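You operate a simulated robot arm through the tools that you are given. There is no shell and no other tool. Be economical: measure what you need, move in short steps, check, and stop when the job is done.

Carry out the task below with a simulated robot arm. There is one attempt and no reset: what you move stays moved.

JOB
Put the tall post from the top of the mill bench on the top of the wooden rack. Turn the mill dial to 75 rpm. Take the beaker that says "rust" from the top of the mill bench and put it on the top of the blue wheel. Take the yellow scrub pad from the top of the bucket bench and leave it on the top of the glazing bench. Take the jug from the top of the glazing bench and put it on the top of the sieve bench. Put the green-rimmed cup on top of the white wiping block. Fetch the blue-rimmed cup and set it on the shelf under the kiln bench. Put the cones labelled "CONE 10" from the top of the tile bench on the top of the grinding disc and the cones labelled "CONE 04" on top of the clear cup there. Put the card that says "CONE 6" from the top of the tile bench on the back of the ware table and the card marked "fern" on top of the pink basin. Put one of the wooden sticks from the top of the tile bench on the clay lump on the top of the bucket bench. Do these in any order. Set down upright: beaker, jug, green-rimmed cup, blue-rimmed cup, cones.

It is judged by the outcome, as a careful person would: the job done as asked, and still so three seconds after it is handed in. It fails if anything else is knocked over, pushed out of place, dropped, spilled or broken.

ROBOT AND FRAMES
A 7-joint arm with a four-finger gripper on a trunk, on a base that drives. Base frame: it is fixed to the floor where the robot stands at the start and does not move with it; the origin is under the middle of the robot, x ahead of it, y to its left, z up; the surface under the hand at the start is at about z = 78. Units: cm, degrees, N and s.
Its first joint turns from -69.0 to 172.0 degrees. Places, roughly: back of the ware table (24x26 cm) [-612, -86, 66]; beaker [50, -25, 75]; blue-rimmed cup [-350, -275, 75]; card [-275, -300, 75]; clay lump (6x5x3 cm) [-150, -60, 50]; cones [-250, -325, 75]; cup [-225, -325, 75]; green-rimmed cup [-350, -275, 75]; jug [-375, -50, 75]; mill dial [60, 10, 90]; pink basin (23x23x6 cm) [-290, -320, 80]; scrub pad [-125, -75, 50]; shelf under the kiln bench [50, -310, 20]; tall post [75, 0, 75]; top of the blue wheel [-290, -60, 90]; top of the glazing bench [-360, -70, 80]; top of the grinding disc (12x12 cm) [-514, -290, 92]; top of the sieve bench [10, 230, 80]; top of the wooden rack (17x56 cm) [-92, 226, 92]; wiping block (10x7x4 cm) [-330, -330, 80]; wooden stick (2x2x11 cm) [-260, -270, 90]. Payload 3.67 kg.
Tool frame: the origin (TCP) lies between the finger pads and is the grasp point; the fingertips stand 2.8 cm ahead of it; z points along the fingers, y is the line along which they close. Largest opening 11.2 cm; the body of the gripper starts 7.3 cm behind the TCP.
Orientation is that of the tool frame in the base frame, as [roll, pitch, yaw] about the fixed x, y, z axes, in that order (R = Rz(yaw) Ry(pitch) Rx(roll)). With the fingers straight down and closing along the base's y, the tool's x points along the base's -x, its y along +y and its z along -z.

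CONTROLS
- The arm moves only by the tool servo_tool. Its argument "targets" is a list of rows, each a list of 6 numbers: the shift along the base's x, y, z in units of 20 mm (1.0 is 20 mm), then the turn, a rotation vector about the base's x, y, z in units of 8 degrees (1.0 is 8 degrees). In form: [[dx, dy, dz, rx, ry, rz], ...]. A call has 1 to 20 rows; each row shifts and turns the commanded pose from where the row before left it. "hand" is the closure, from 0 (fully open) to 1 (shut), set as the call begins (left out, the last holds). A call with a number of a shift or a turn outside -1 to 1 is refused whole. A row lasts 0.2 s, in which the tool goes at most 5 cm and 8.6 degrees; a call with a longer step from one row to the next is refused whole, and so is a gripper value outside its range. A pose out of reach is approached as far as the arm can. The call stops where the force on the tool passes 40 N (or 10 N more than at its start, if that is more) or the arm is blocked; 0.2 s more then pass. Each finger halts on what it meets, pressing with about 30 N; the grip force reading is that of the motor and also rises with nothing between the fingers. The clock runs only during rows and for 0.2 s after the last one: add rows that do not move to give the fingers time. The reply holds the time, the measured pose of the TCP, the force on the tool along the base axes, the opening and the grip force, in the units named above and with some noise, with the torque about the TCP (base axes, N m) and any sound that the robot's microphone picked up, and new pictures: "show" is both (left out), scene, wrist or none.
- Cameras (640 x 400 px; columns grow to the right, rows downward): "scene" is now at [8.41, -7.96, 131.45]; the picture's right is [-0.91, -0.40, 0.00], its down [-0.26, 0.59, -0.77] and it looks along [0.31, -0.70, -0.64] (base axes); focal length 214 px, centre (320, 200). "wrist" rides on the gripper at [6, -1.8, -10.4] in the tool frame; the picture's right is [0.29, 0.96, 0.00], its down [-0.80, 0.24, -0.55] and it looks along [-0.53, 0.16, 0.83] (tool axes); focal length 234 px, centre (320, 200). There is no depth. A picture from a camera that has moved, and an enlarged one, comes with that camera's place and axes in the base frame and with its lens.
- slide_trunk(by): slides the trunk up (or, below 0, down) by that many cm; the arm and the scene camera ride with it, the base frame stays. It gives what a move gives, with no picture.
- base_move(legs): drives the robot by 1 to 6 legs, each [ahead, turn to the left] in cm and degrees, along the robot's own axes; the way and the turn of a leg run together, so that a leg with both is an arc; at most 150 cm and 180 degrees a leg. The arm and the cameras ride along, it lands a little off, and it stops where it bumps. It gives what a move gives, and a new picture of the scene camera.
- pan_tilt(pan, tilt): turns the head with the scene camera to pan (to the left, within 86 degrees either way) and tilt (down, from -29 to 69), counted from straight ahead of the robot. It gives what a move gives, and a new picture of the scene camera.
- close_up(camera, box): a new picture of the part [left, top, right, bottom] of that camera's present view, enlarged. It takes no simulated time.
- job_done(): hands the job in; it is judged then, once.

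Work in short steps. Places have to be worked out from the pictures, the camera data and where the tool is seen: move nearer, look again, correct. Check each grasp and each placing, and mend what went wrong. You have 556 turns and 360 pictures in all, those below and enlarged ones among them. Open the gripper and draw the arm clear of the work before you hand the job in, unless the task says otherwise; then end with one line.

The tools are called after "Call:" by a JSON object that holds its "api" and its "payload". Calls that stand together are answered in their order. servo_tool: Moves the arm, as the interface text tells. Its arguments: {"type":"object","properties":{"targets":{"type":"array"},"hand":{"type":"number"},"show":{"type":"string","enum":["both","scene","wrist","none"]}},"required":["targets"]} The other tools are called the same way: slide_trunk (by) slides the trunk up or down; base_move (legs) drives the base; pan_tilt (pan, tilt) turns the head that bears the scene camera; close_up (camera, box) takes an enlarged picture of a part of a camera's view; job_done () hands the job in.

At the start:

```text
clock: 0.0
tcp_pos: [68.74, -25.46, 123.33]
tool_rot: [-179.9, -0.1, 180.0]
ft_force: [0.4, 0.1, 0.2]
ft_torque: [0.02, 0.02, 0.03]
grip_width: 11.19
finger_force: 0.1
trunk travel left (down, up): [-45.0, 39.0]
robot x, y, heading: [-0.19, 0.18, 0.3]
head pan, tilt: [-66.2, 39.7]
```

scene: 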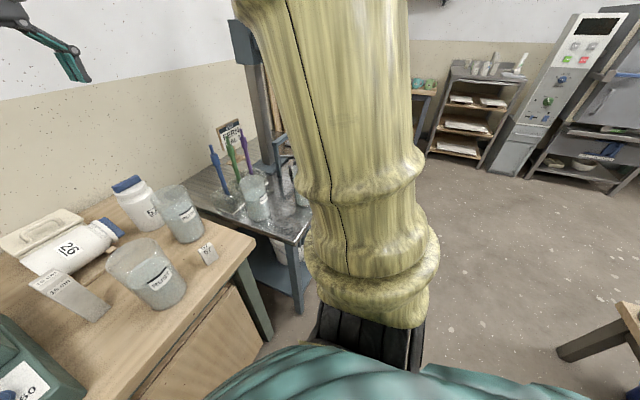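
wrist: 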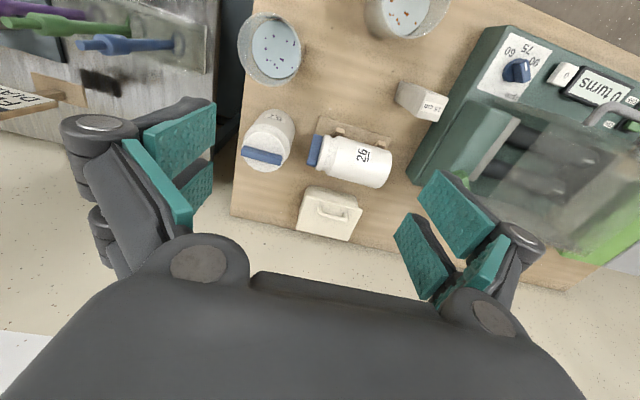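

The arm blocks part of the scene view; I first look ahead at the mill bench.

Call:
{"api": "pan_tilt", "payload": {"pan": 0, "tilt": 40}}

Call:
{"api": "close_up", "payload": {"camera": "wrist", "box": [220, 0, 640, 262]}}

```text
clock: 1.4
tcp_pos: [68.88, -25.49, 123.45]
tool_rot: [180.0, 0.0, -180.0]
ft_force: [-0.5, 0.6, 0.1]
ft_torque: [0.02, -0.01, 0.0]
grip_width: 11.21
finger_force: 0.0
trunk travel left (down, up): [-45.0, 39.0]
robot x, y, heading: [0.3, -0.15, 0.2]
head pan, tilt: [0.0, 40.0]
camera scene: at [13.47, -0.17, 131.41], right [0.0, -1.0, 0.0], down [-0.64, 0.0, -0.77], along [0.77, 0.0, -0.64], focal length 214 px, centre (320, 200)
```

scene: 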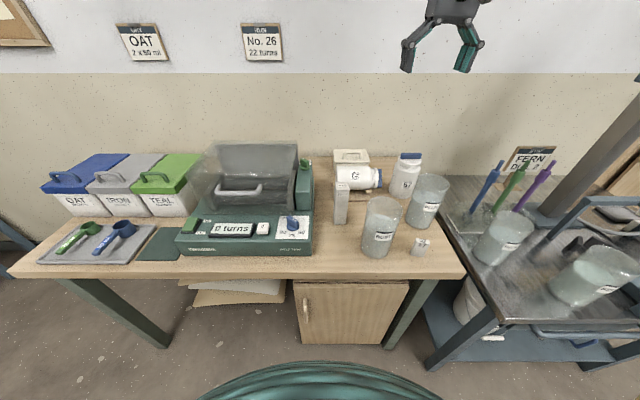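

```text
1.52 times, centred on (430, 131) of wrist
camera zoom: at [62.91, -27.21, 133.91], right [-0.29, 0.96, 0.0], down [0.8, 0.24, 0.55], along [0.53, 0.16, -0.83], focal length 357 px, centre (152, 305)
```

zoom: 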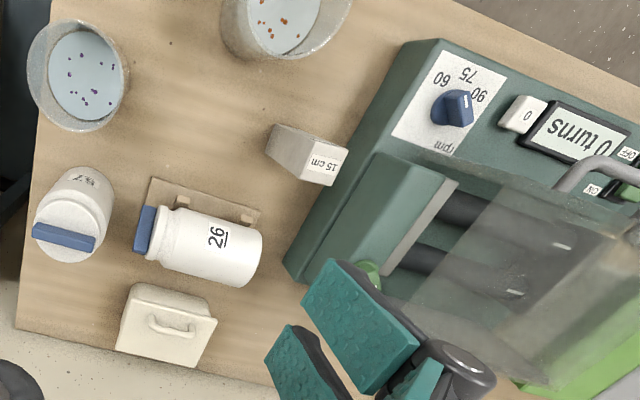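

Call:
{"api": "close_up", "payload": {"camera": "scene", "box": [320, 135, 480, 265]}}

Call:
{"api": "close_up", "payload": {"camera": "scene", "box": [160, 135, 340, 265]}}

```text
3.08 times, centred on (400, 200) of scene
camera zoom: at [13.47, -0.17, 131.41], right [0.0, -1.0, 0.0], down [-0.64, 0.0, -0.77], along [0.77, 0.0, -0.64], focal length 660 px, centre (74, 200)
```

zoom: 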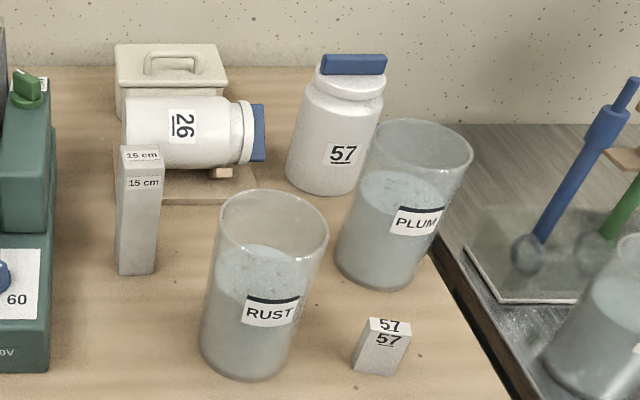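

```text
3.08 times, centred on (250, 200) of scene
camera zoom: at [13.47, -0.17, 131.41], right [0.0, -1.0, 0.0], down [-0.64, 0.0, -0.77], along [0.77, 0.0, -0.64], focal length 660 px, centre (535, 200)
```

zoom: 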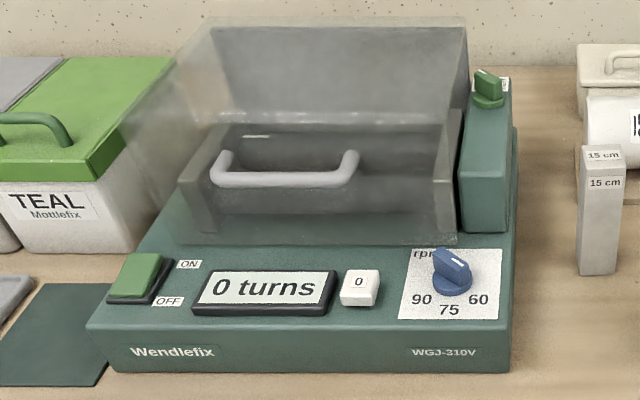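

The 15 cm post stands near (66,-7), the rust beaker near (53,-17), the dial near (54,7,89). I bring the hand over the dial to look closer.

Call:
{"api": "servo_tool", "payload": {"targets": [[-0.438, 0.956, -0.3, 0, 0, 0], [-0.438, 0.956, -0.3, 0, 0, 0], [-0.438, 0.956, -0.3, 0, 0, 0], [-0.438, 0.956, -0.3, 0, 0, 0], [-0.438, 0.956, -0.3, 0, 0, 0], [-0.438, 0.956, -0.3, 0, 0, 0], [-0.438, 0.956, -0.3, 0, 0, 0], [-0.438, 0.956, -0.3, 0, 0, 0], [-0.438, 0.956, -0.3, 0, 0, 0], [-0.438, 0.956, -0.3, 0, 0, 0], [-0.438, 0.956, -0.3, 0, 0, 0], [-0.438, 0.956, -0.3, 0, 0, 0], [-0.438, 0.956, -0.3, 0, 0, 0], [-0.438, 0.956, -0.3, 0, 0, 0], [-0.438, 0.956, -0.3, 0, 0, 0], [-0.438, 0.956, -0.3, 0, 0, 0], [-0.438, 0.956, -0.3, 0, 0, 0]], "show": "wrist"}}

Call:
{"api": "close_up", "payload": {"camera": "wrist", "box": [240, 150, 400, 250]}}

```text
clock: 5.0
tcp_pos: [53.78, 7.25, 113.13]
tool_rot: [-179.9, 0.1, 179.9]
ft_force: [0.7, 0.3, -0.6]
ft_torque: [-0.03, -0.01, 0.01]
grip_width: 11.21
finger_force: 0.0
trunk travel left (down, up): [-45.0, 39.0]
robot x, y, heading: [-0.19, 0.13, 0.1]
head pan, tilt: [0.0, 40.0]
camera wrist: at [47.86, 5.34, 123.64], right [-0.29, 0.96, 0.0], down [0.8, 0.24, 0.55], along [0.53, 0.16, -0.83], focal length 234 px, centre (320, 200)
```

wrist: 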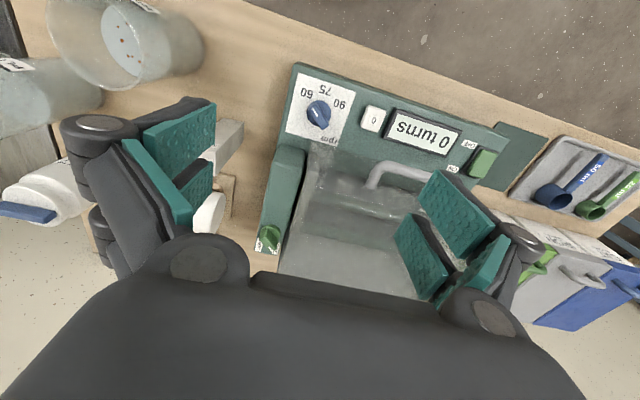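

```text
4.00 times, centred on (320, 200) of wrist
camera zoom: at [47.86, 5.34, 123.64], right [-0.29, 0.96, 0.0], down [0.8, 0.24, 0.55], along [0.53, 0.16, -0.83], focal length 937 px, centre (320, 200)
```

zoom: 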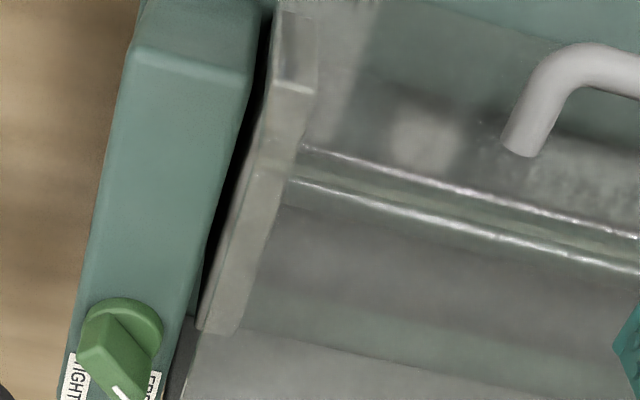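

Call:
{"api": "close_up", "payload": {"camera": "wrist", "box": [280, 70, 360, 150]}}

Call:
{"api": "close_up", "payload": {"camera": "scene", "box": [260, 195, 340, 245]}}

```text
5.00 times, centred on (320, 110) of wrist
camera zoom: at [47.86, 5.34, 123.64], right [-0.29, 0.96, 0.0], down [0.8, 0.24, 0.55], along [0.53, 0.16, -0.83], focal length 1171 px, centre (320, 650)
```

zoom: 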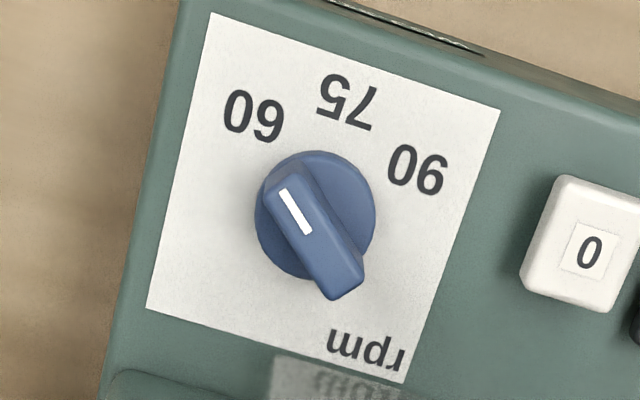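

```text
8.00 times, centred on (300, 220) of scene
camera zoom: at [13.46, -0.09, 131.41], right [0.0, -1.0, 0.0], down [-0.64, 0.0, -0.77], along [0.77, 0.0, -0.64], focal length 1716 px, centre (480, 40)
```

zoom: 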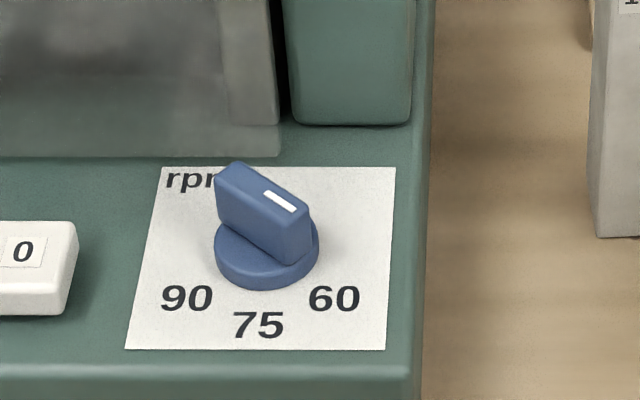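

The mark points to 60; the panel is level at z≈85.7, the knob bar tops at z≈89.2 centred (56,7.5), oriented 45° to the axes. I turn the hand 45°, narrow the fingers and come down part way.

Call:
{"api": "servo_tool", "payload": {"targets": [[0.18, 0.02, -0.5, 0, 0, 0.9375], [0.18, 0.02, -0.5, 0, 0, 0.9375], [0.18, 0.02, -0.5, 0, 0, 0.9375], [0.18, 0.02, -1, 0, 0, 0.9375], [0.18, 0.02, -1, 0, 0, 0.9375], [0.18, 0.02, -1, 0, 0, 0.9375], [0, 0, -1, 0, 0, 0], [0, 0, -1, 0, 0, 0], [0, 0, -1, 0, 0, 0], [0, 0, -0.5, 0, 0, 0]], "hand": 0.62, "show": "both"}}

```text
clock: 7.2
tcp_pos: [56.07, 7.46, 97.3]
tool_rot: [-180.0, 0.0, -135.0]
ft_force: [-0.7, -0.5, -0.6]
ft_torque: [-0.01, -0.03, -0.03]
grip_width: 4.24
finger_force: 0.1
trunk travel left (down, up): [-45.0, 39.0]
robot x, y, heading: [0.19, -0.15, -0.3]
head pan, tilt: [0.0, 40.0]
camera scene: at [13.48, -0.14, 131.41], right [0.0, -1.0, 0.0], down [-0.64, 0.0, -0.77], along [0.77, 0.0, -0.64], focal length 214 px, centre (320, 200)
camera wrist: at [53.11, 1.96, 107.76], right [-0.88, 0.47, 0.0], down [0.39, 0.73, 0.55], along [0.26, 0.49, -0.83], focal length 234 px, centre (320, 200)
```

scene: 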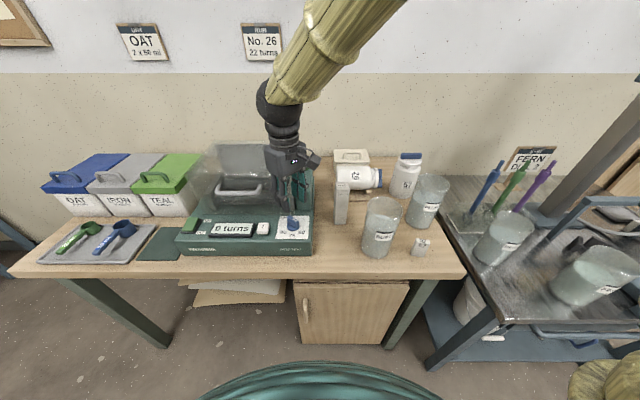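
wrist: 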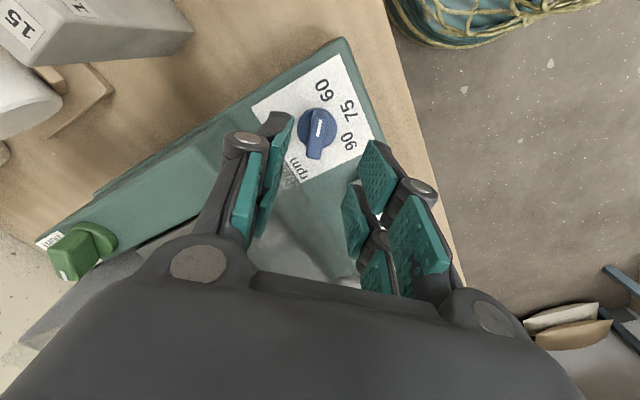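

Aligned; going down over the bar.

Call:
{"api": "servo_tool", "payload": {"targets": [[0, 0, -1, 0, 0, 0], [0, 0, -1, 0, 0, 0], [0, 0, -1, 0, 0, 0], [0, 0, -0.85, 0, 0, 0]], "show": "wrist"}}

```text
clock: 8.2
tcp_pos: [56.16, 7.59, 89.47]
tool_rot: [180.0, -0.1, -135.0]
ft_force: [0.5, 0.4, -0.1]
ft_torque: [0.02, -0.01, 0.02]
grip_width: 4.25
finger_force: 0.1
trunk travel left (down, up): [-45.0, 39.0]
robot x, y, heading: [-0.01, -0.46, -0.2]
head pan, tilt: [0.0, 40.0]
camera wrist: at [53.27, 1.96, 99.89], right [-0.88, 0.47, 0.0], down [0.39, 0.73, 0.55], along [0.26, 0.49, -0.83], focal length 234 px, centre (320, 200)
```

wrist: 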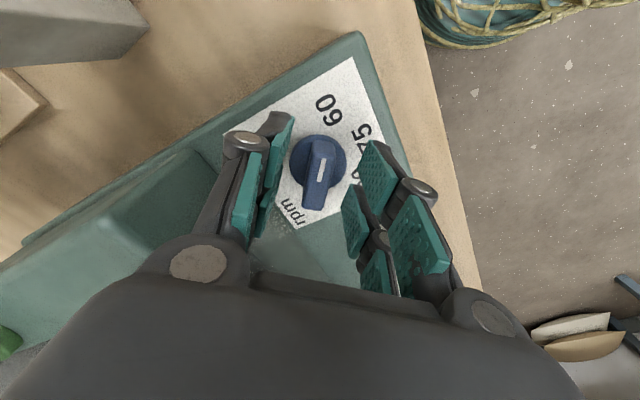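

Closing on the bar.

Call:
{"api": "servo_tool", "payload": {"targets": [[0, 0, 0, 0, 0, 0], [0, 0, 0, 0, 0, 0], [0, 0, 0, 0, 0, 0]], "hand": 1.0, "show": "wrist"}}

```text
clock: 9.0
tcp_pos: [56.21, 7.47, 89.41]
tool_rot: [180.0, 0.0, -135.0]
ft_force: [0.4, -2.5, 0.7]
ft_torque: [-0.09, -0.01, 0.0]
grip_width: 1.38
finger_force: 45.0
trunk travel left (down, up): [-45.0, 39.0]
robot x, y, heading: [0.26, -0.11, -0.1]
head pan, tilt: [0.0, 40.0]
camera wrist: at [53.26, 1.92, 99.88], right [-0.88, 0.47, 0.0], down [0.39, 0.73, 0.55], along [0.26, 0.49, -0.83], focal length 234 px, centre (320, 200)
```

wrist: 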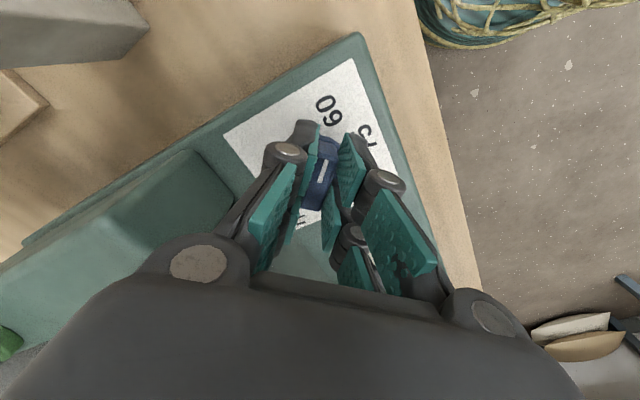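

Gripped (1.4 cm). Turning by −45° about z.

Call:
{"api": "servo_tool", "payload": {"targets": [[0, 0, 0, 0, 0, -0.8], [0, 0, 0, 0, 0, -0.8], [0, 0, 0, 0, 0, -0.8], [0, 0, 0, 0, 0, -0.8], [0, 0, 0, 0, 0, -0.8], [0, 0, 0, 0, 0, -0.8], [0, 0, 0, 0, 0, -0.825], [0, 0, 0, 0, 0, 0]], "show": "wrist"}}

Call:
{"api": "servo_tool", "payload": {"targets": [[0, 0, 0, 0, 0, 0], [0, 0, 0, 0, 0, 0], [0, 0, 1, 0, 0, 0], [0, 0, 1, 0, 0, 0], [0, 0, 1, 0, 0, 0], [0, 0, 1, 0, 0, 0], [0, 0, 1, 0, 0, 0], [0, 0, 1, 0, 0, 0], [0, 0, 1, 0, 0, 0]], "hand": 0.5, "show": "none"}}

Call:
{"api": "close_up", "payload": {"camera": "wrist", "box": [260, 70, 380, 170]}}

```text
clock: 10.6
tcp_pos: [56.04, 7.62, 89.42]
tool_rot: [179.8, 0.1, -179.1]
ft_force: [-1.1, 17.0, -9.2]
ft_torque: [0.59, -0.49, 0.08]
grip_width: 1.39
finger_force: 45.1
trunk travel left (down, up): [-45.0, 39.0]
robot x, y, heading: [0.18, -0.05, 0.3]
head pan, tilt: [0.0, 40.0]
stopped in row 8: the force on the tool passed its limit at 41 N (the readings are from after the stop); the commanded pose is now the measured one
camera wrist: at [50.11, 5.81, 99.9], right [-0.3, 0.95, 0.0], down [0.79, 0.25, 0.56], along [0.53, 0.17, -0.83], focal length 234 px, centre (320, 200)
```

wrist: 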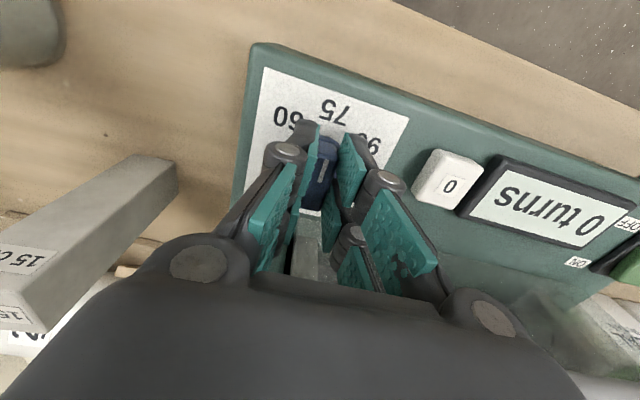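

```text
clock: 12.6
tcp_pos: [56.15, 7.35, 103.17]
tool_rot: [179.6, -0.5, -179.3]
ft_force: [-0.3, 0.0, -0.8]
ft_torque: [-0.01, -0.02, 0.01]
grip_width: 5.6
finger_force: 0.1
trunk travel left (down, up): [-45.0, 39.0]
robot x, y, heading: [0.39, 0.42, -0.0]
head pan, tilt: [0.0, 40.0]
```

```text
4.00 times, centred on (320, 120) of wrist
camera zoom: at [50.18, 5.43, 113.75], right [-0.3, 0.95, 0.01], down [0.8, 0.24, 0.55], along [0.52, 0.17, -0.84], focal length 937 px, centre (320, 520)
```

zoom: 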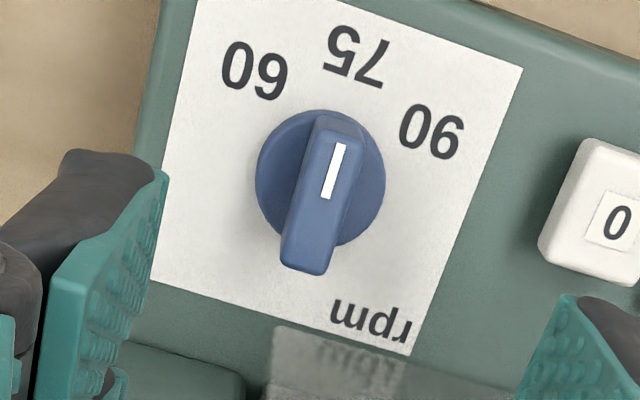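

The dial now points at 75. Next I go over the post for a look, opening the hand.

Call:
{"api": "servo_tool", "payload": {"targets": [[0, 0, 1, 0, 0, 0], [0, 0, 1, 0, 0, 0], [0, 0, 1, 0, 0, 0], [0, 0, 1, 0, 0, 0], [0, 0, 1, 0, 0, 0], [0.4, -0.8, 0, 0, 0, 0], [0.4, -0.8, 0, 0, 0, 0], [0.4, -0.8, 0, 0, 0, 0], [0.4, -0.8, 0, 0, 0, 0], [0.4, -0.8, 0, 0, 0, 0], [0.4, -0.8, 0, 0, 0, 0], [0.4, -0.8, 0, 0, 0, 0], [0.4, -0.8, 0, 0, 0, 0], [0.4, -0.8, 0, 0, 0, 0]], "hand": 0.3, "show": "wrist"}}

Call:
{"api": "close_up", "payload": {"camera": "wrist", "box": [240, 50, 400, 250]}}

```text
clock: 15.6
tcp_pos: [63.23, -7.1, 113.22]
tool_rot: [179.9, 0.0, -179.1]
ft_force: [-0.1, 0.0, -0.3]
ft_torque: [-0.02, -0.02, 0.0]
grip_width: 7.84
finger_force: 0.0
trunk travel left (down, up): [-45.0, 39.0]
robot x, y, heading: [-0.1, -0.36, 0.3]
head pan, tilt: [0.0, 40.0]
camera wrist: at [57.35, -8.99, 123.82], right [-0.3, 0.95, 0.0], down [0.79, 0.25, 0.55], along [0.53, 0.17, -0.83], focal length 234 px, centre (320, 200)
```

wrist: 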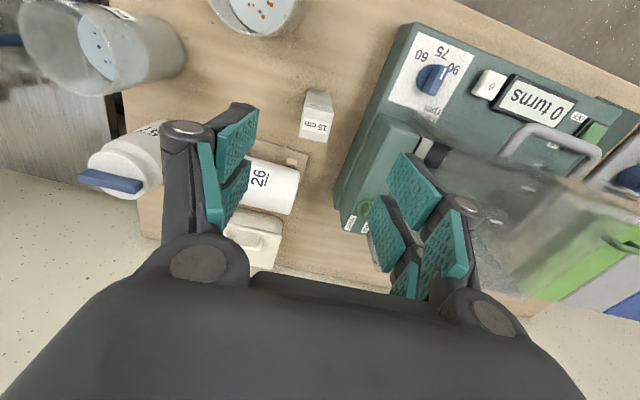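

```text
2.00 times, centred on (320, 150) of wrist
camera zoom: at [57.35, -8.99, 123.82], right [-0.3, 0.95, 0.0], down [0.79, 0.25, 0.55], along [0.53, 0.17, -0.83], focal length 468 px, centre (320, 300)
```

zoom: 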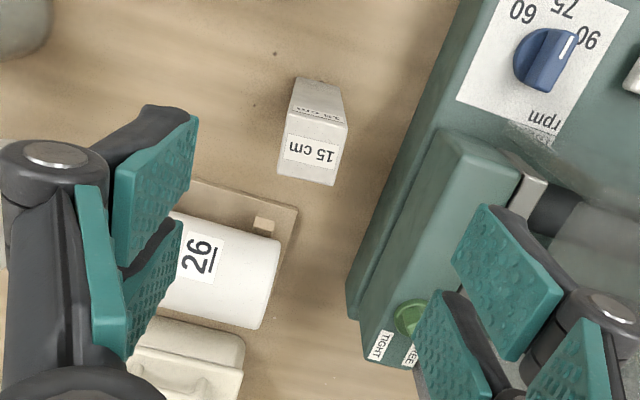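

Post top centre ≈ (66.2,-6.7), turned ~9°. I rotate 8° and descend around it.

Call:
{"api": "servo_tool", "payload": {"targets": [[0.5, 0.07, -0.8, 0, 0, 0.5], [0.5, 0.07, -0.8, 0, 0, 0.5], [0.45, 0.06, -1, 0, 0, 0], [0, 0, -1, 0, 0, 0], [0, 0, -1, 0, 0, 0], [0, 0, -1, 0, 0, 0], [0, 0, -1, 0, 0, 0]], "hand": 0.4, "show": "wrist"}}

```text
clock: 17.2
tcp_pos: [66.25, -6.34, 100.16]
tool_rot: [179.9, 0.0, -171.3]
ft_force: [0.1, 0.1, -0.7]
ft_torque: [-0.01, 0.04, 0.03]
grip_width: 6.71
finger_force: 0.0
trunk travel left (down, up): [-45.0, 39.0]
robot x, y, heading: [0.23, -0.11, 0.3]
head pan, tilt: [0.0, 40.0]
camera wrist: at [60.6, -9.07, 110.7], right [-0.43, 0.9, 0.0], down [0.75, 0.36, 0.55], along [0.5, 0.24, -0.83], focal length 234 px, centre (320, 200)
```

wrist: 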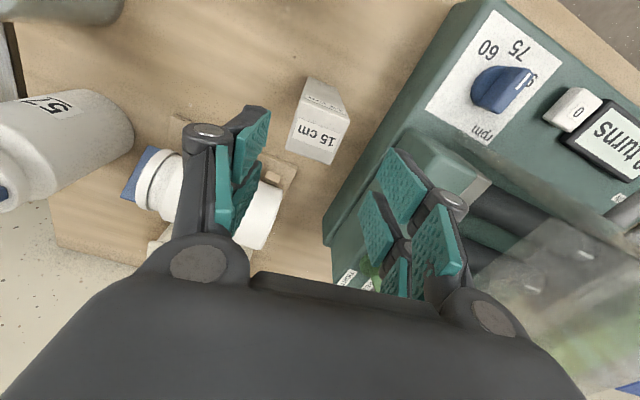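

Post centred between fingers; continue down and close.

Call:
{"api": "servo_tool", "payload": {"targets": [[0, -0.15, -1, 0, 0, 0], [0, 0, -1, 0, 0, 0], [0, 0, -1, 0, 0, 0], [0, 0, -1, 0, 0, 0], [0, 0, -1, 0, 0, 0], [0, 0, -1, 0, 0, 0]], "show": "none"}}

Call:
{"api": "servo_tool", "payload": {"targets": [[0, 0, 0, 0, 0, 0], [0, 0, 0, 0, 0, 0], [0, 0, 0, 0, 0, 0]], "hand": 1.0, "show": "wrist"}}

```text
clock: 18.6
tcp_pos: [66.04, -6.9, 88.21]
tool_rot: [180.0, 0.0, -171.3]
ft_force: [-0.7, 0.9, -0.1]
ft_torque: [0.0, 0.03, 0.01]
grip_width: 6.71
finger_force: 0.1
trunk travel left (down, up): [-45.0, 39.0]
robot x, y, heading: [-0.23, -0.12, 0.1]
head pan, tilt: [0.0, 40.0]
```

```text
clock: 19.4
tcp_pos: [66.15, -6.89, 88.35]
tool_rot: [179.9, 0.0, -171.3]
ft_force: [-0.5, -0.7, 1.7]
ft_torque: [0.11, 0.18, 0.0]
grip_width: 3.99
finger_force: 30.0
trunk travel left (down, up): [-45.0, 39.0]
robot x, y, heading: [-0.15, -0.08, 0.4]
head pan, tilt: [0.0, 40.0]
camera wrist: at [60.52, -9.61, 98.82], right [-0.43, 0.9, 0.0], down [0.75, 0.36, 0.55], along [0.5, 0.24, -0.83], focal length 234 px, centre (320, 200)
```

wrist: 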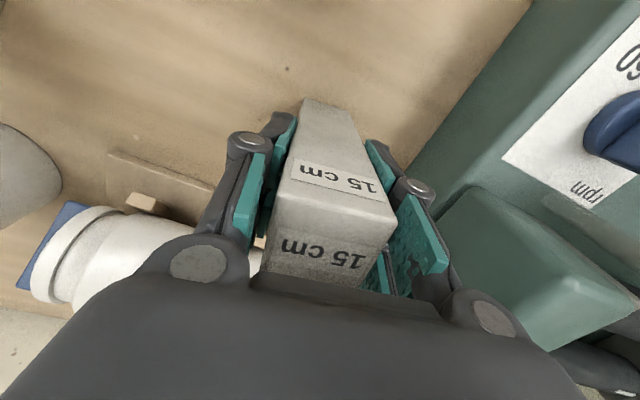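

Held. Lift and draw in.

Call:
{"api": "servo_tool", "payload": {"targets": [[0, 0, 1, 0, 0, 0], [0, 0, 1, 0, 0, 0], [0, 0, 1, 0, 0, 0], [0, 0, 1, 0, 0, 0], [0, 0, 1, 0, 0, 0], [0, 0, 1, 0, 0, 0], [0, 0, 1, 0, 0, 0], [0, 0, 1, 0, 0, 0], [0, 0, 1, 0, 0, 0], [0, 0, 1, 0, 0, 0], [0, 0, 1, 0, 0, 0], [0, 0, 1, 0, 0, 0], [-1, 0, 0.5, 0, 0, 0], [-1, 0, 0.5, 0, 0, 0], [-1, 0, 0.5, 0, 0, 0], [-1, 0, 0.5, 0, 0, 0], [-1, 0, 0.5, 0, 0, 0], [-1, 0, 0.5, 0, 0, 0], [-1, 0, 0.5, 0, 0, 0]], "show": "none"}}

Call:
{"api": "pan_tilt", "payload": {"pan": 80, "tilt": 20}}

```text
clock: 23.4
tcp_pos: [52.02, -6.9, 119.34]
tool_rot: [179.9, 0.1, -171.3]
ft_force: [-1.4, 0.0, -4.0]
ft_torque: [0.0, -0.01, 0.02]
grip_width: 3.99
finger_force: 30.2
trunk travel left (down, up): [-45.0, 39.0]
robot x, y, heading: [-0.37, -0.16, 0.0]
head pan, tilt: [0.0, 40.0]
```

```text
clock: 24.9
tcp_pos: [52.22, -6.8, 119.29]
tool_rot: [179.9, 0.0, -171.3]
ft_force: [0.4, -1.1, -3.7]
ft_torque: [0.06, 0.0, -0.02]
grip_width: 3.96
finger_force: 30.1
trunk travel left (down, up): [-45.0, 39.0]
robot x, y, heading: [-0.02, 0.14, 0.2]
head pan, tilt: [80.0, 20.0]
camera scene: at [6.6, 9.03, 134.55], right [0.98, -0.17, 0.0], down [-0.06, -0.34, -0.94], along [0.16, 0.93, -0.34], focal length 214 px, centre (320, 200)
```

scene: 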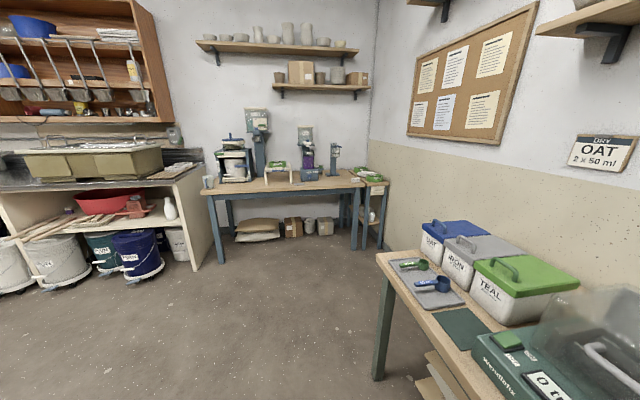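

Back off, turn left toward the rack and drive nearer.

Call:
{"api": "base_move", "payload": {"legs": [[-45, 0], [0, 105], [90, 0]]}}

Call:
{"api": "pan_tilt", "payload": {"pan": 0, "tilt": 25}}

```text
clock: 36.4
tcp_pos: [-77.49, 139.08, 119.32]
tool_rot: [179.8, -0.1, -64.5]
ft_force: [0.1, 0.7, -4.8]
ft_torque: [-0.01, 0.0, -0.03]
grip_width: 3.98
finger_force: 29.4
trunk travel left (down, up): [-45.0, 39.0]
robot x, y, heading: [-69.07, 87.28, 106.9]
head pan, tilt: [80.0, 20.0]
camera scene: at [-79.66, 90.76, 134.55], right [-0.12, 0.99, 0.0], down [0.34, 0.04, -0.94], along [-0.93, -0.11, -0.34], focal length 214 px, centre (320, 200)
```

scene: 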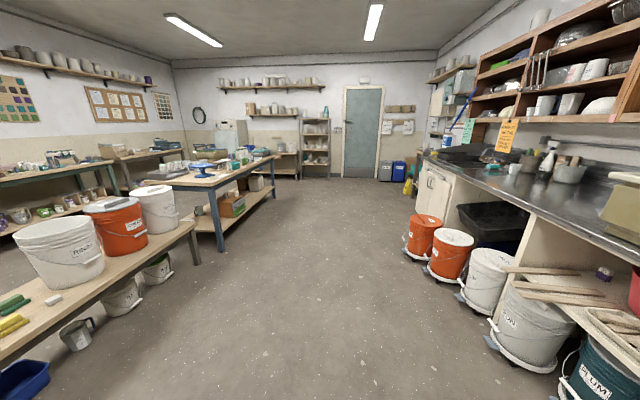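

```text
clock: 37.9
tcp_pos: [-77.63, 138.99, 119.49]
tool_rot: [179.9, 0.0, -64.5]
ft_force: [-0.2, 0.7, -4.4]
ft_torque: [-0.01, 0.0, -0.02]
grip_width: 4.0
finger_force: 30.6
trunk travel left (down, up): [-45.0, 39.0]
robot x, y, heading: [-68.81, 86.88, 107.0]
head pan, tilt: [0.0, 25.0]
camera scene: at [-73.08, 100.65, 133.74], right [0.96, 0.29, 0.0], down [0.12, -0.4, -0.91], along [-0.26, 0.87, -0.42], focal length 214 px, centre (320, 200)
```

scene: 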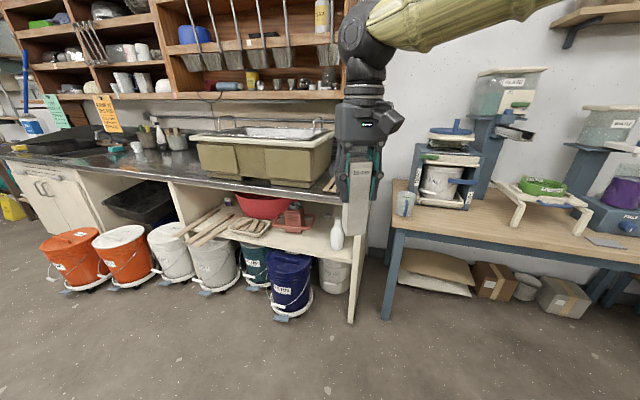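

The rack is hidden behind the arm; I drive closer a little and swing the hand to the right.

Call:
{"api": "base_move", "payload": {"legs": [[40, 0], [0, -17]]}}

```text
clock: 41.3
tcp_pos: [-73.15, 176.21, 119.32]
tool_rot: [179.8, 0.0, -81.5]
ft_force: [0.8, -0.6, -4.8]
ft_torque: [0.04, 0.04, 0.04]
grip_width: 3.99
finger_force: 30.3
trunk travel left (down, up): [-45.0, 39.0]
robot x, y, heading: [-80.0, 124.01, 89.9]
head pan, tilt: [0.0, 25.0]
camera scene: at [-80.02, 138.16, 133.74], right [1.0, 0.0, 0.0], down [0.0, -0.42, -0.91], along [0.0, 0.91, -0.42], focal length 214 px, centre (320, 200)
```

scene: 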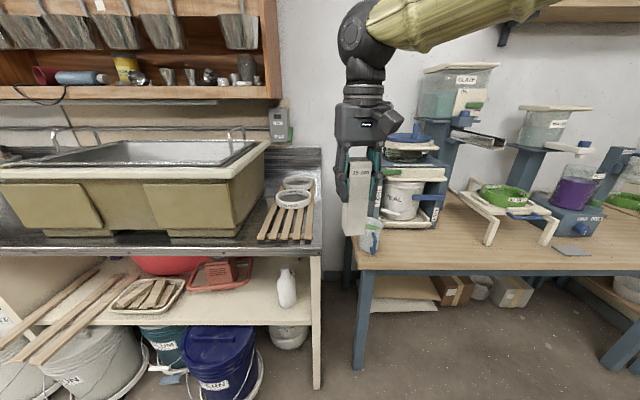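

Call:
{"api": "close_up", "payload": {"camera": "scene", "box": [240, 150, 340, 260]}}

```text
3.64 times, centred on (290, 205) of scene
camera zoom: at [-80.02, 138.16, 133.74], right [1.0, 0.0, 0.0], down [0.0, -0.42, -0.91], along [0.0, 0.91, -0.42], focal length 780 px, centre (429, 182)
```

zoom: 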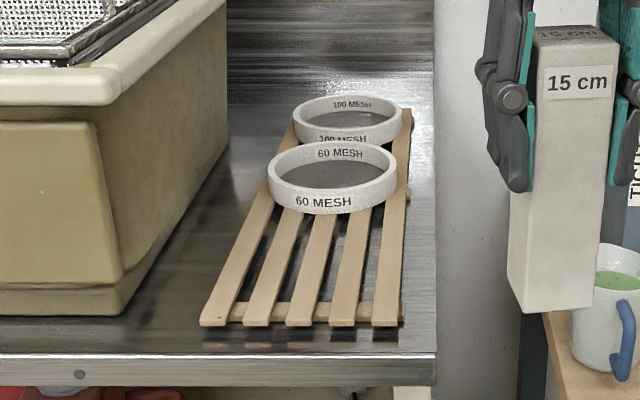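

Rack front end is at y≈198, centre x≈-92, rings start at y≈220. I'll stand the post at (-90,208).

Call:
{"api": "servo_tool", "payload": {"targets": [[-0.527, 0.99, 0, 0, 0, -0.2], [-0.527, 0.99, 0, 0, 0, -0.2], [-0.527, 0.99, 0, 0, 0, -0.2], [-0.527, 0.99, 0, 0, 0, -0.2], [-0.527, 0.99, 0, 0, 0, -0.26], [-0.527, 0.99, 0, 0, 0, 0], [-0.527, 0.99, 0, 0, 0, 0], [-0.527, 0.99, 0, 0, 0, 0], [-0.527, 0.99, 0, 0, 0, 0], [-0.527, 0.99, 0, 0, 0, 0], [-0.527, 0.99, 0, 0, 0, 0], [-0.527, 0.99, 0, 0, 0, 0], [-0.527, 0.99, 0, 0, 0, 0], [-0.527, 0.99, 0, 0, 0, 0], [-0.527, 0.99, 0, 0, 0, 0], [-0.527, 0.99, 0, 0, 0, 0], [0, 0, -1, 0, 0, 0], [0, 0, -1, 0, 0, 0], [0, 0, -1, 0, 0, 0], [0, 0, -1, 0, 0, 0]], "show": "scene"}}

Call:
{"api": "close_up", "payload": {"camera": "scene", "box": [240, 130, 340, 260]}}

```text
clock: 45.5
tcp_pos: [-90.04, 208.23, 111.23]
tool_rot: [179.8, 0.0, -89.9]
ft_force: [-0.1, 0.3, -4.3]
ft_torque: [-0.03, -0.01, 0.0]
grip_width: 4.0
finger_force: 29.6
trunk travel left (down, up): [-45.0, 39.0]
robot x, y, heading: [-80.18, 123.95, 90.2]
head pan, tilt: [0.0, 25.0]
camera scene: at [-80.13, 138.29, 133.73], right [1.0, 0.0, 0.0], down [0.0, -0.42, -0.91], along [0.0, 0.91, -0.42], focal length 214 px, centre (320, 200)
```

scene: 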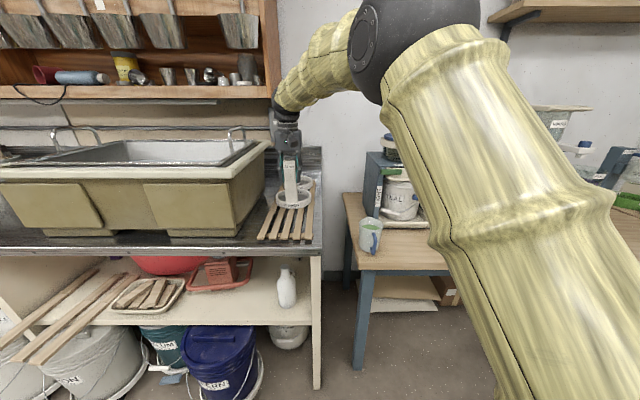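

```text
3.08 times, centred on (290, 195) of scene
camera zoom: at [-80.13, 138.29, 133.73], right [1.0, 0.0, 0.0], down [0.0, -0.42, -0.91], along [0.0, 0.91, -0.42], focal length 660 px, centre (412, 215)
```

zoom: 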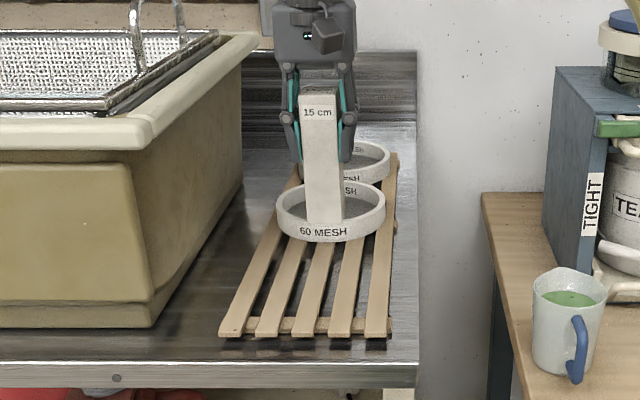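

Call:
{"api": "servo_tool", "payload": {"targets": [[0, 0, -1, 0, 0, 0], [0, 0, -1, 0, 0, 0], [0, 0, -1, 0, 0, 0], [0, 0, -0.8, 0, 0, 0]], "show": "scene"}}

Call:
{"api": "close_up", "payload": {"camera": "scene", "box": [240, 130, 340, 260]}}

```text
clock: 46.5
tcp_pos: [-90.01, 207.79, 103.55]
tool_rot: [179.9, 0.0, -89.9]
ft_force: [0.0, 0.1, -4.8]
ft_torque: [0.01, 0.02, -0.02]
grip_width: 3.99
finger_force: 31.0
trunk travel left (down, up): [-45.0, 39.0]
robot x, y, heading: [-80.05, 123.97, 89.6]
head pan, tilt: [0.0, 25.0]
camera scene: at [-80.11, 138.25, 133.73], right [1.0, 0.0, 0.0], down [0.0, -0.42, -0.91], along [0.0, 0.91, -0.42], focal length 214 px, centre (320, 200)
```

scene: 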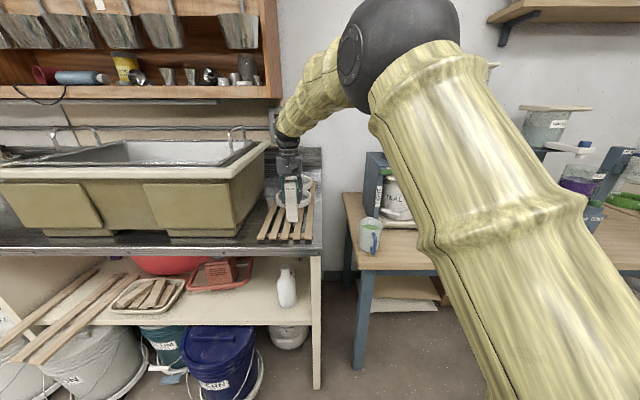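

```text
3.08 times, centred on (290, 195) of scene
camera zoom: at [-80.11, 138.25, 133.73], right [1.0, 0.0, 0.0], down [0.0, -0.42, -0.91], along [0.0, 0.91, -0.42], focal length 660 px, centre (412, 215)
```

zoom: 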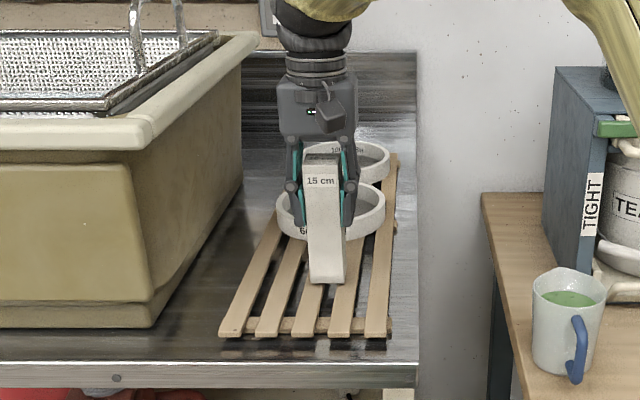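

Call:
{"api": "servo_tool", "payload": {"targets": [[0, 0, -0.2, 0, 0, 0], [0, 0, -0.2, 0, 0, 0], [0, 0, -0.15, 0, 0, 0]], "show": "none"}}

```text
clock: 47.3
tcp_pos: [-90.1, 207.88, 102.89]
tool_rot: [179.8, 0.3, -89.8]
ft_force: [-0.4, 3.4, 15.8]
ft_torque: [0.01, 0.06, -0.04]
grip_width: 3.97
finger_force: 30.2
trunk travel left (down, up): [-45.0, 39.0]
robot x, y, heading: [-79.73, 124.03, 89.6]
head pan, tilt: [0.0, 25.0]
```

Contact. Release slowly and lift.

Call:
{"api": "servo_tool", "payload": {"targets": [[0, 0, 0.05, 0, 0, 0], [0, 0, 0, 0, 0, 0]], "hand": 0.4, "show": "none"}}

Call:
{"api": "servo_tool", "payload": {"targets": [[0, 0, 0.5, 0, 0, 0], [0, 0, 1, 0, 0, 0], [0, 0, 1, 0, 0, 0], [0, 0, 1, 0, 0, 0], [0, 0, 1, 0, 0, 0], [0, 0, 1, 0, 0, 0], [0, 0, 1, 0, 0, 0], [0, 0, 1, 0, 0, 0], [0, -1, 0.4, 0, 0, 0], [0, -1, 0.4, 0, 0, 0], [0, -1, 0.4, 0, 0, 0], [0, -1, 0.4, 0, 0, 0], [0, -1, 0, 0, 0, 0], [0, -1, 0, 0, 0, 0], [0, -1, 0, 0, 0, 0], [0, -1, 0, 0, 0, 0], [0, -1, 0, 0, 0, 0], [0, -1, 0, 0, 0, 0], [0, -1, 0, 0, 0, 0]], "hand": 0.3, "show": "scene"}}

```text
clock: 47.9
tcp_pos: [-89.82, 207.82, 102.76]
tool_rot: [179.9, -0.1, -90.0]
ft_force: [-0.3, 0.4, -0.4]
ft_torque: [-0.04, 0.03, -0.02]
grip_width: 6.74
finger_force: 0.1
trunk travel left (down, up): [-45.0, 39.0]
robot x, y, heading: [-80.37, 124.28, 90.0]
head pan, tilt: [0.0, 25.0]
```

```text
clock: 51.9
tcp_pos: [-90.16, 185.66, 121.08]
tool_rot: [-179.8, 0.1, -89.8]
ft_force: [0.6, -0.6, -0.6]
ft_torque: [0.04, 0.0, 0.01]
grip_width: 7.84
finger_force: 0.1
trunk travel left (down, up): [-45.0, 39.0]
robot x, y, heading: [-80.01, 123.81, 89.7]
head pan, tilt: [0.0, 25.0]
camera scene: at [-77.58, 137.8, 135.0], right [0.96, -0.28, 0.0], down [-0.08, -0.29, -0.95], along [0.26, 0.92, -0.3], focal length 214 px, centre (320, 200)
```

scene: 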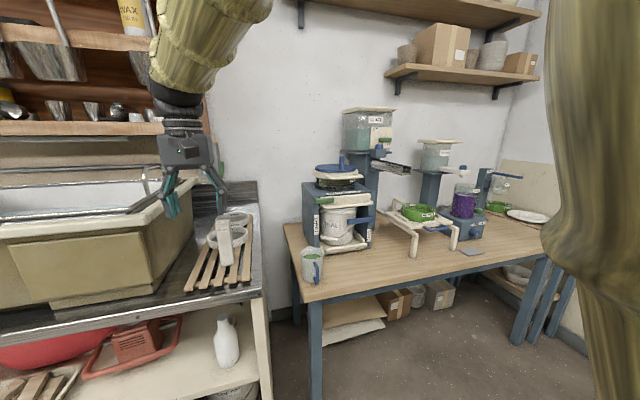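

Post stands well. Now back to the mill bench for the rust beaker.

Call:
{"api": "base_move", "payload": {"legs": [[-20, 0], [0, -145], [130, 0], [0, 55]]}}

Call:
{"api": "pan_tilt", "payload": {"pan": -20, "tilt": 40}}

```text
clock: 67.9
tcp_pos: [59.16, 12.72, 120.93]
tool_rot: [179.8, -0.2, -178.5]
ft_force: [0.2, 0.7, -0.1]
ft_torque: [0.01, -0.02, -0.04]
grip_width: 7.85
finger_force: 0.1
trunk travel left (down, up): [-45.0, 39.0]
robot x, y, heading: [-2.18, 1.38, 1.3]
head pan, tilt: [0.0, 25.0]
camera scene: at [11.62, -0.68, 134.59], right [-0.22, -0.97, 0.0], down [-0.33, 0.08, -0.94], along [0.92, -0.21, -0.34], focal length 214 px, centre (320, 200)
```

scene: 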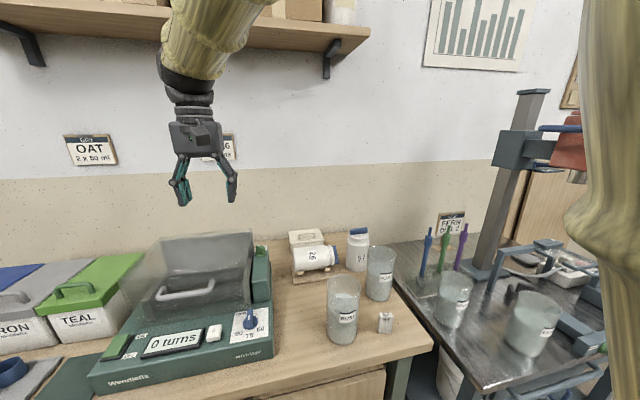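

```text
clock: 68.7
tcp_pos: [59.25, 12.66, 121.01]
tool_rot: [179.6, -0.3, -178.6]
ft_force: [0.9, 0.9, 0.3]
ft_torque: [0.01, 0.0, 0.02]
grip_width: 7.86
finger_force: 0.2
trunk travel left (down, up): [-45.0, 39.0]
robot x, y, heading: [-1.96, 1.51, 1.2]
head pan, tilt: [-20.0, 40.0]
camera scene: at [11.25, 0.04, 132.21], right [-0.15, -0.99, 0.0], down [-0.56, 0.09, -0.82], along [0.81, -0.12, -0.57], focal length 214 px, centre (320, 200)
```

scene: 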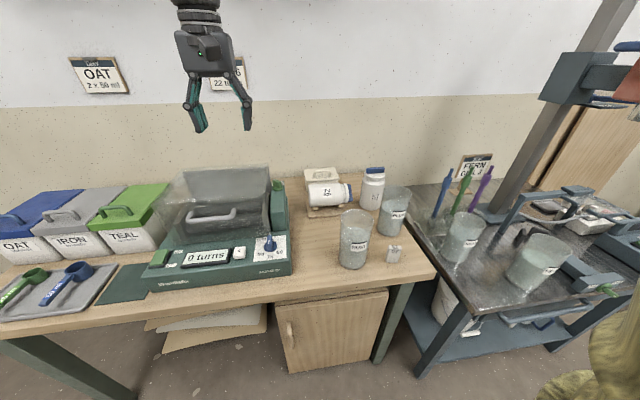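

Bring the hand above the rust beaker for a wrist view.

Call:
{"api": "servo_tool", "payload": {"targets": [[-0.3, -1, 0, 0, 0, 0], [-0.3, -1, 0, 0, 0, 0], [-0.3, -1, 0, 0, 0, 0], [-0.3, -1, 0, 0, 0, 0], [-0.3, -1, 0, 0, 0, 0], [-0.3, -1, 0, 0, 0, 0], [-0.3, -1, 0, 0, 0, 0], [-0.3, -1, 0, 0, 0, 0], [-0.3, -1, 0, 0, 0, 0], [-0.3, -1, 0, 0, 0, 0], [-0.3, -1, 0, 0, 0, 0], [-0.3, -1, 0, 0, 0, 0], [-0.3, -1, 0, 0, 0, 0], [-0.3, -1, 0, 0, 0, 0], [-0.3, -1, 0, 0, 0, 0]], "hand": 0, "show": "both"}}

```text
clock: 71.9
tcp_pos: [49.83, -17.32, 121.0]
tool_rot: [179.6, -0.2, -178.5]
ft_force: [-0.1, 0.4, -0.1]
ft_torque: [0.03, 0.0, -0.01]
grip_width: 11.2
finger_force: 0.0
trunk travel left (down, up): [-45.0, 39.0]
robot x, y, heading: [-2.51, 1.64, 1.5]
head pan, tilt: [-20.0, 40.0]
camera scene: at [10.59, -1.51, 131.41], right [-0.32, -0.95, 0.0], down [-0.61, 0.21, -0.77], along [0.73, -0.24, -0.64], focal length 214 px, centre (320, 200)
camera wrist: at [44.05, -19.32, 131.49], right [-0.31, 0.95, 0.01], down [0.79, 0.26, 0.55], along [0.52, 0.18, -0.83], focal length 234 px, centre (320, 200)
```

scene: 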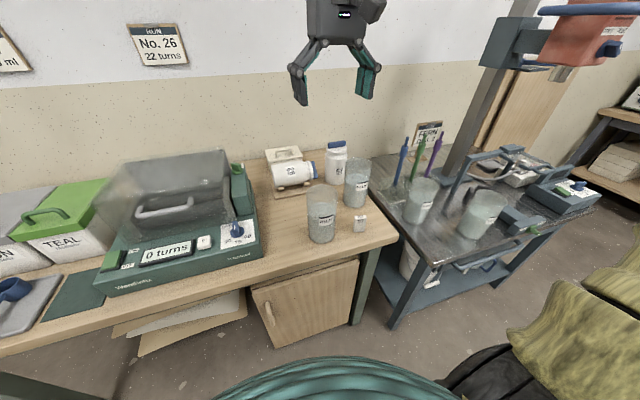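
wrist: 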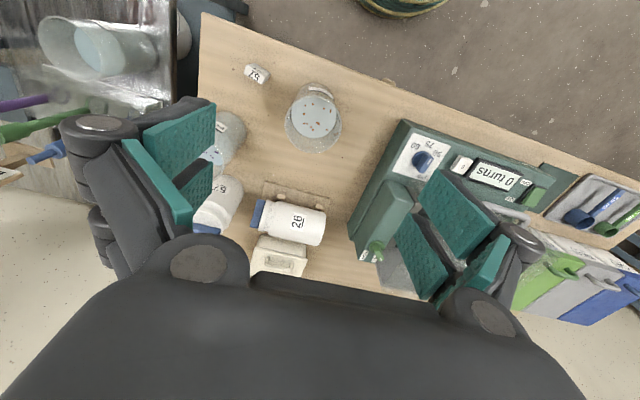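

Call:
{"api": "close_up", "payload": {"camera": "wrist", "box": [230, 50, 390, 190]}}

Call:
{"api": "close_up", "payload": {"camera": "scene", "box": [270, 140, 400, 260]}}

```text
2.86 times, centred on (310, 120) of wrist
camera zoom: at [44.05, -19.32, 131.49], right [-0.31, 0.95, 0.01], down [0.79, 0.26, 0.55], along [0.52, 0.18, -0.83], focal length 669 px, centre (349, 429)
```

zoom: 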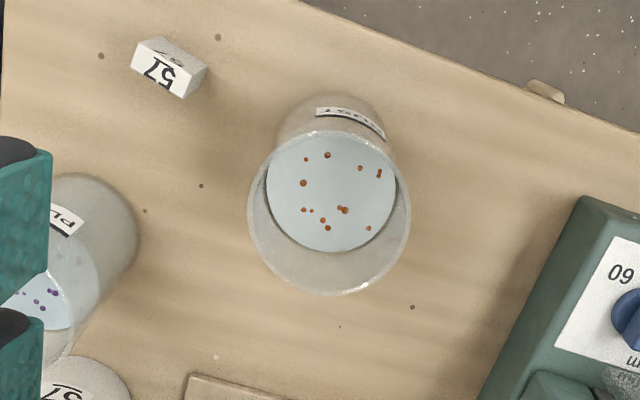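

```text
3.33 times, centred on (335, 200) of scene
camera zoom: at [10.59, -1.51, 131.41], right [-0.32, -0.95, 0.0], down [-0.61, 0.21, -0.77], along [0.73, -0.24, -0.64], focal length 715 px, centre (270, 200)
```

zoom: 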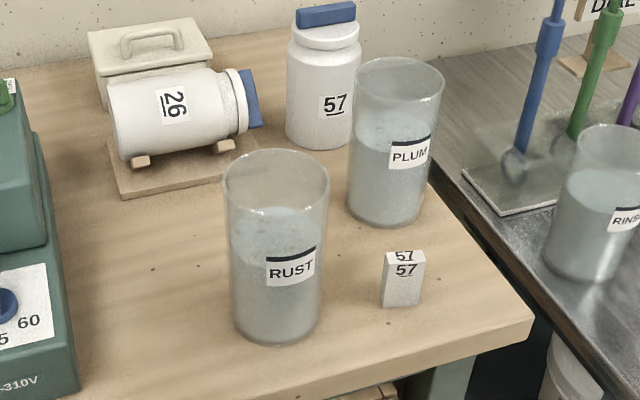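

Rim centre ≈ (53.9,-16.6,95), 8.7 cm wide. Lower to just above the rim and check.

Call:
{"api": "servo_tool", "payload": {"targets": [[0.4, 0.07, -1, 0, 0, 0], [0.4, 0.07, -1, 0, 0, 0], [0.4, 0.07, -1, 0, 0, 0], [0.4, 0.07, -1, 0, 0, 0], [0.43, 0.07, -1, 0, 0, 0], [0, 0, -1, 0, 0, 0], [0, 0, -1, 0, 0, 0], [0, 0, -1, 0, 0, 0], [0, 0, -1, 0, 0, 0], [0, 0, -1, 0, 0, 0], [0, 0, -0.9, 0, 0, 0]], "show": "both"}}

```text
clock: 74.3
tcp_pos: [53.98, -16.46, 99.28]
tool_rot: [179.8, -0.2, -178.5]
ft_force: [0.2, 0.5, -0.4]
ft_torque: [-0.02, 0.0, 0.02]
grip_width: 11.19
finger_force: 0.0
trunk travel left (down, up): [-45.0, 39.0]
robot x, y, heading: [-2.5, 1.3, 1.5]
head pan, tilt: [-20.0, 40.0]
camera scene: at [10.6, -1.34, 131.41], right [-0.32, -0.95, 0.0], down [-0.61, 0.21, -0.77], along [0.73, -0.25, -0.64], focal length 214 px, centre (320, 200)
camera wrist: at [48.14, -18.52, 109.71], right [-0.31, 0.95, 0.01], down [0.79, 0.26, 0.55], along [0.52, 0.18, -0.83], focal length 234 px, centre (320, 200)
```

scene: 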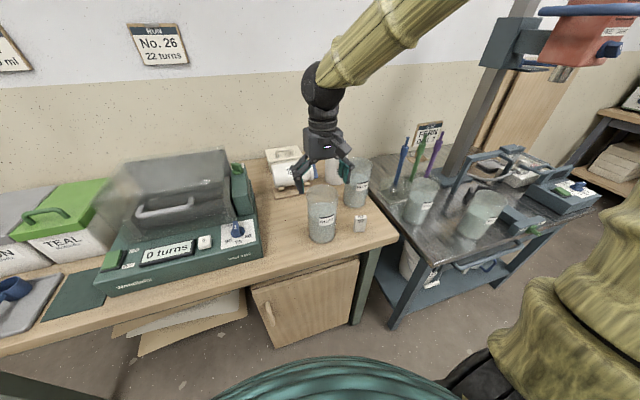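
wrist: 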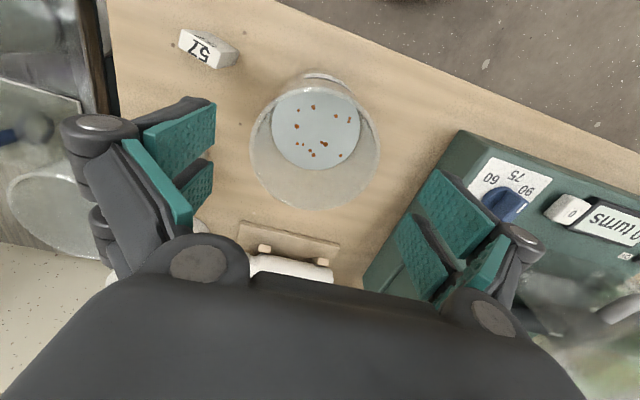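

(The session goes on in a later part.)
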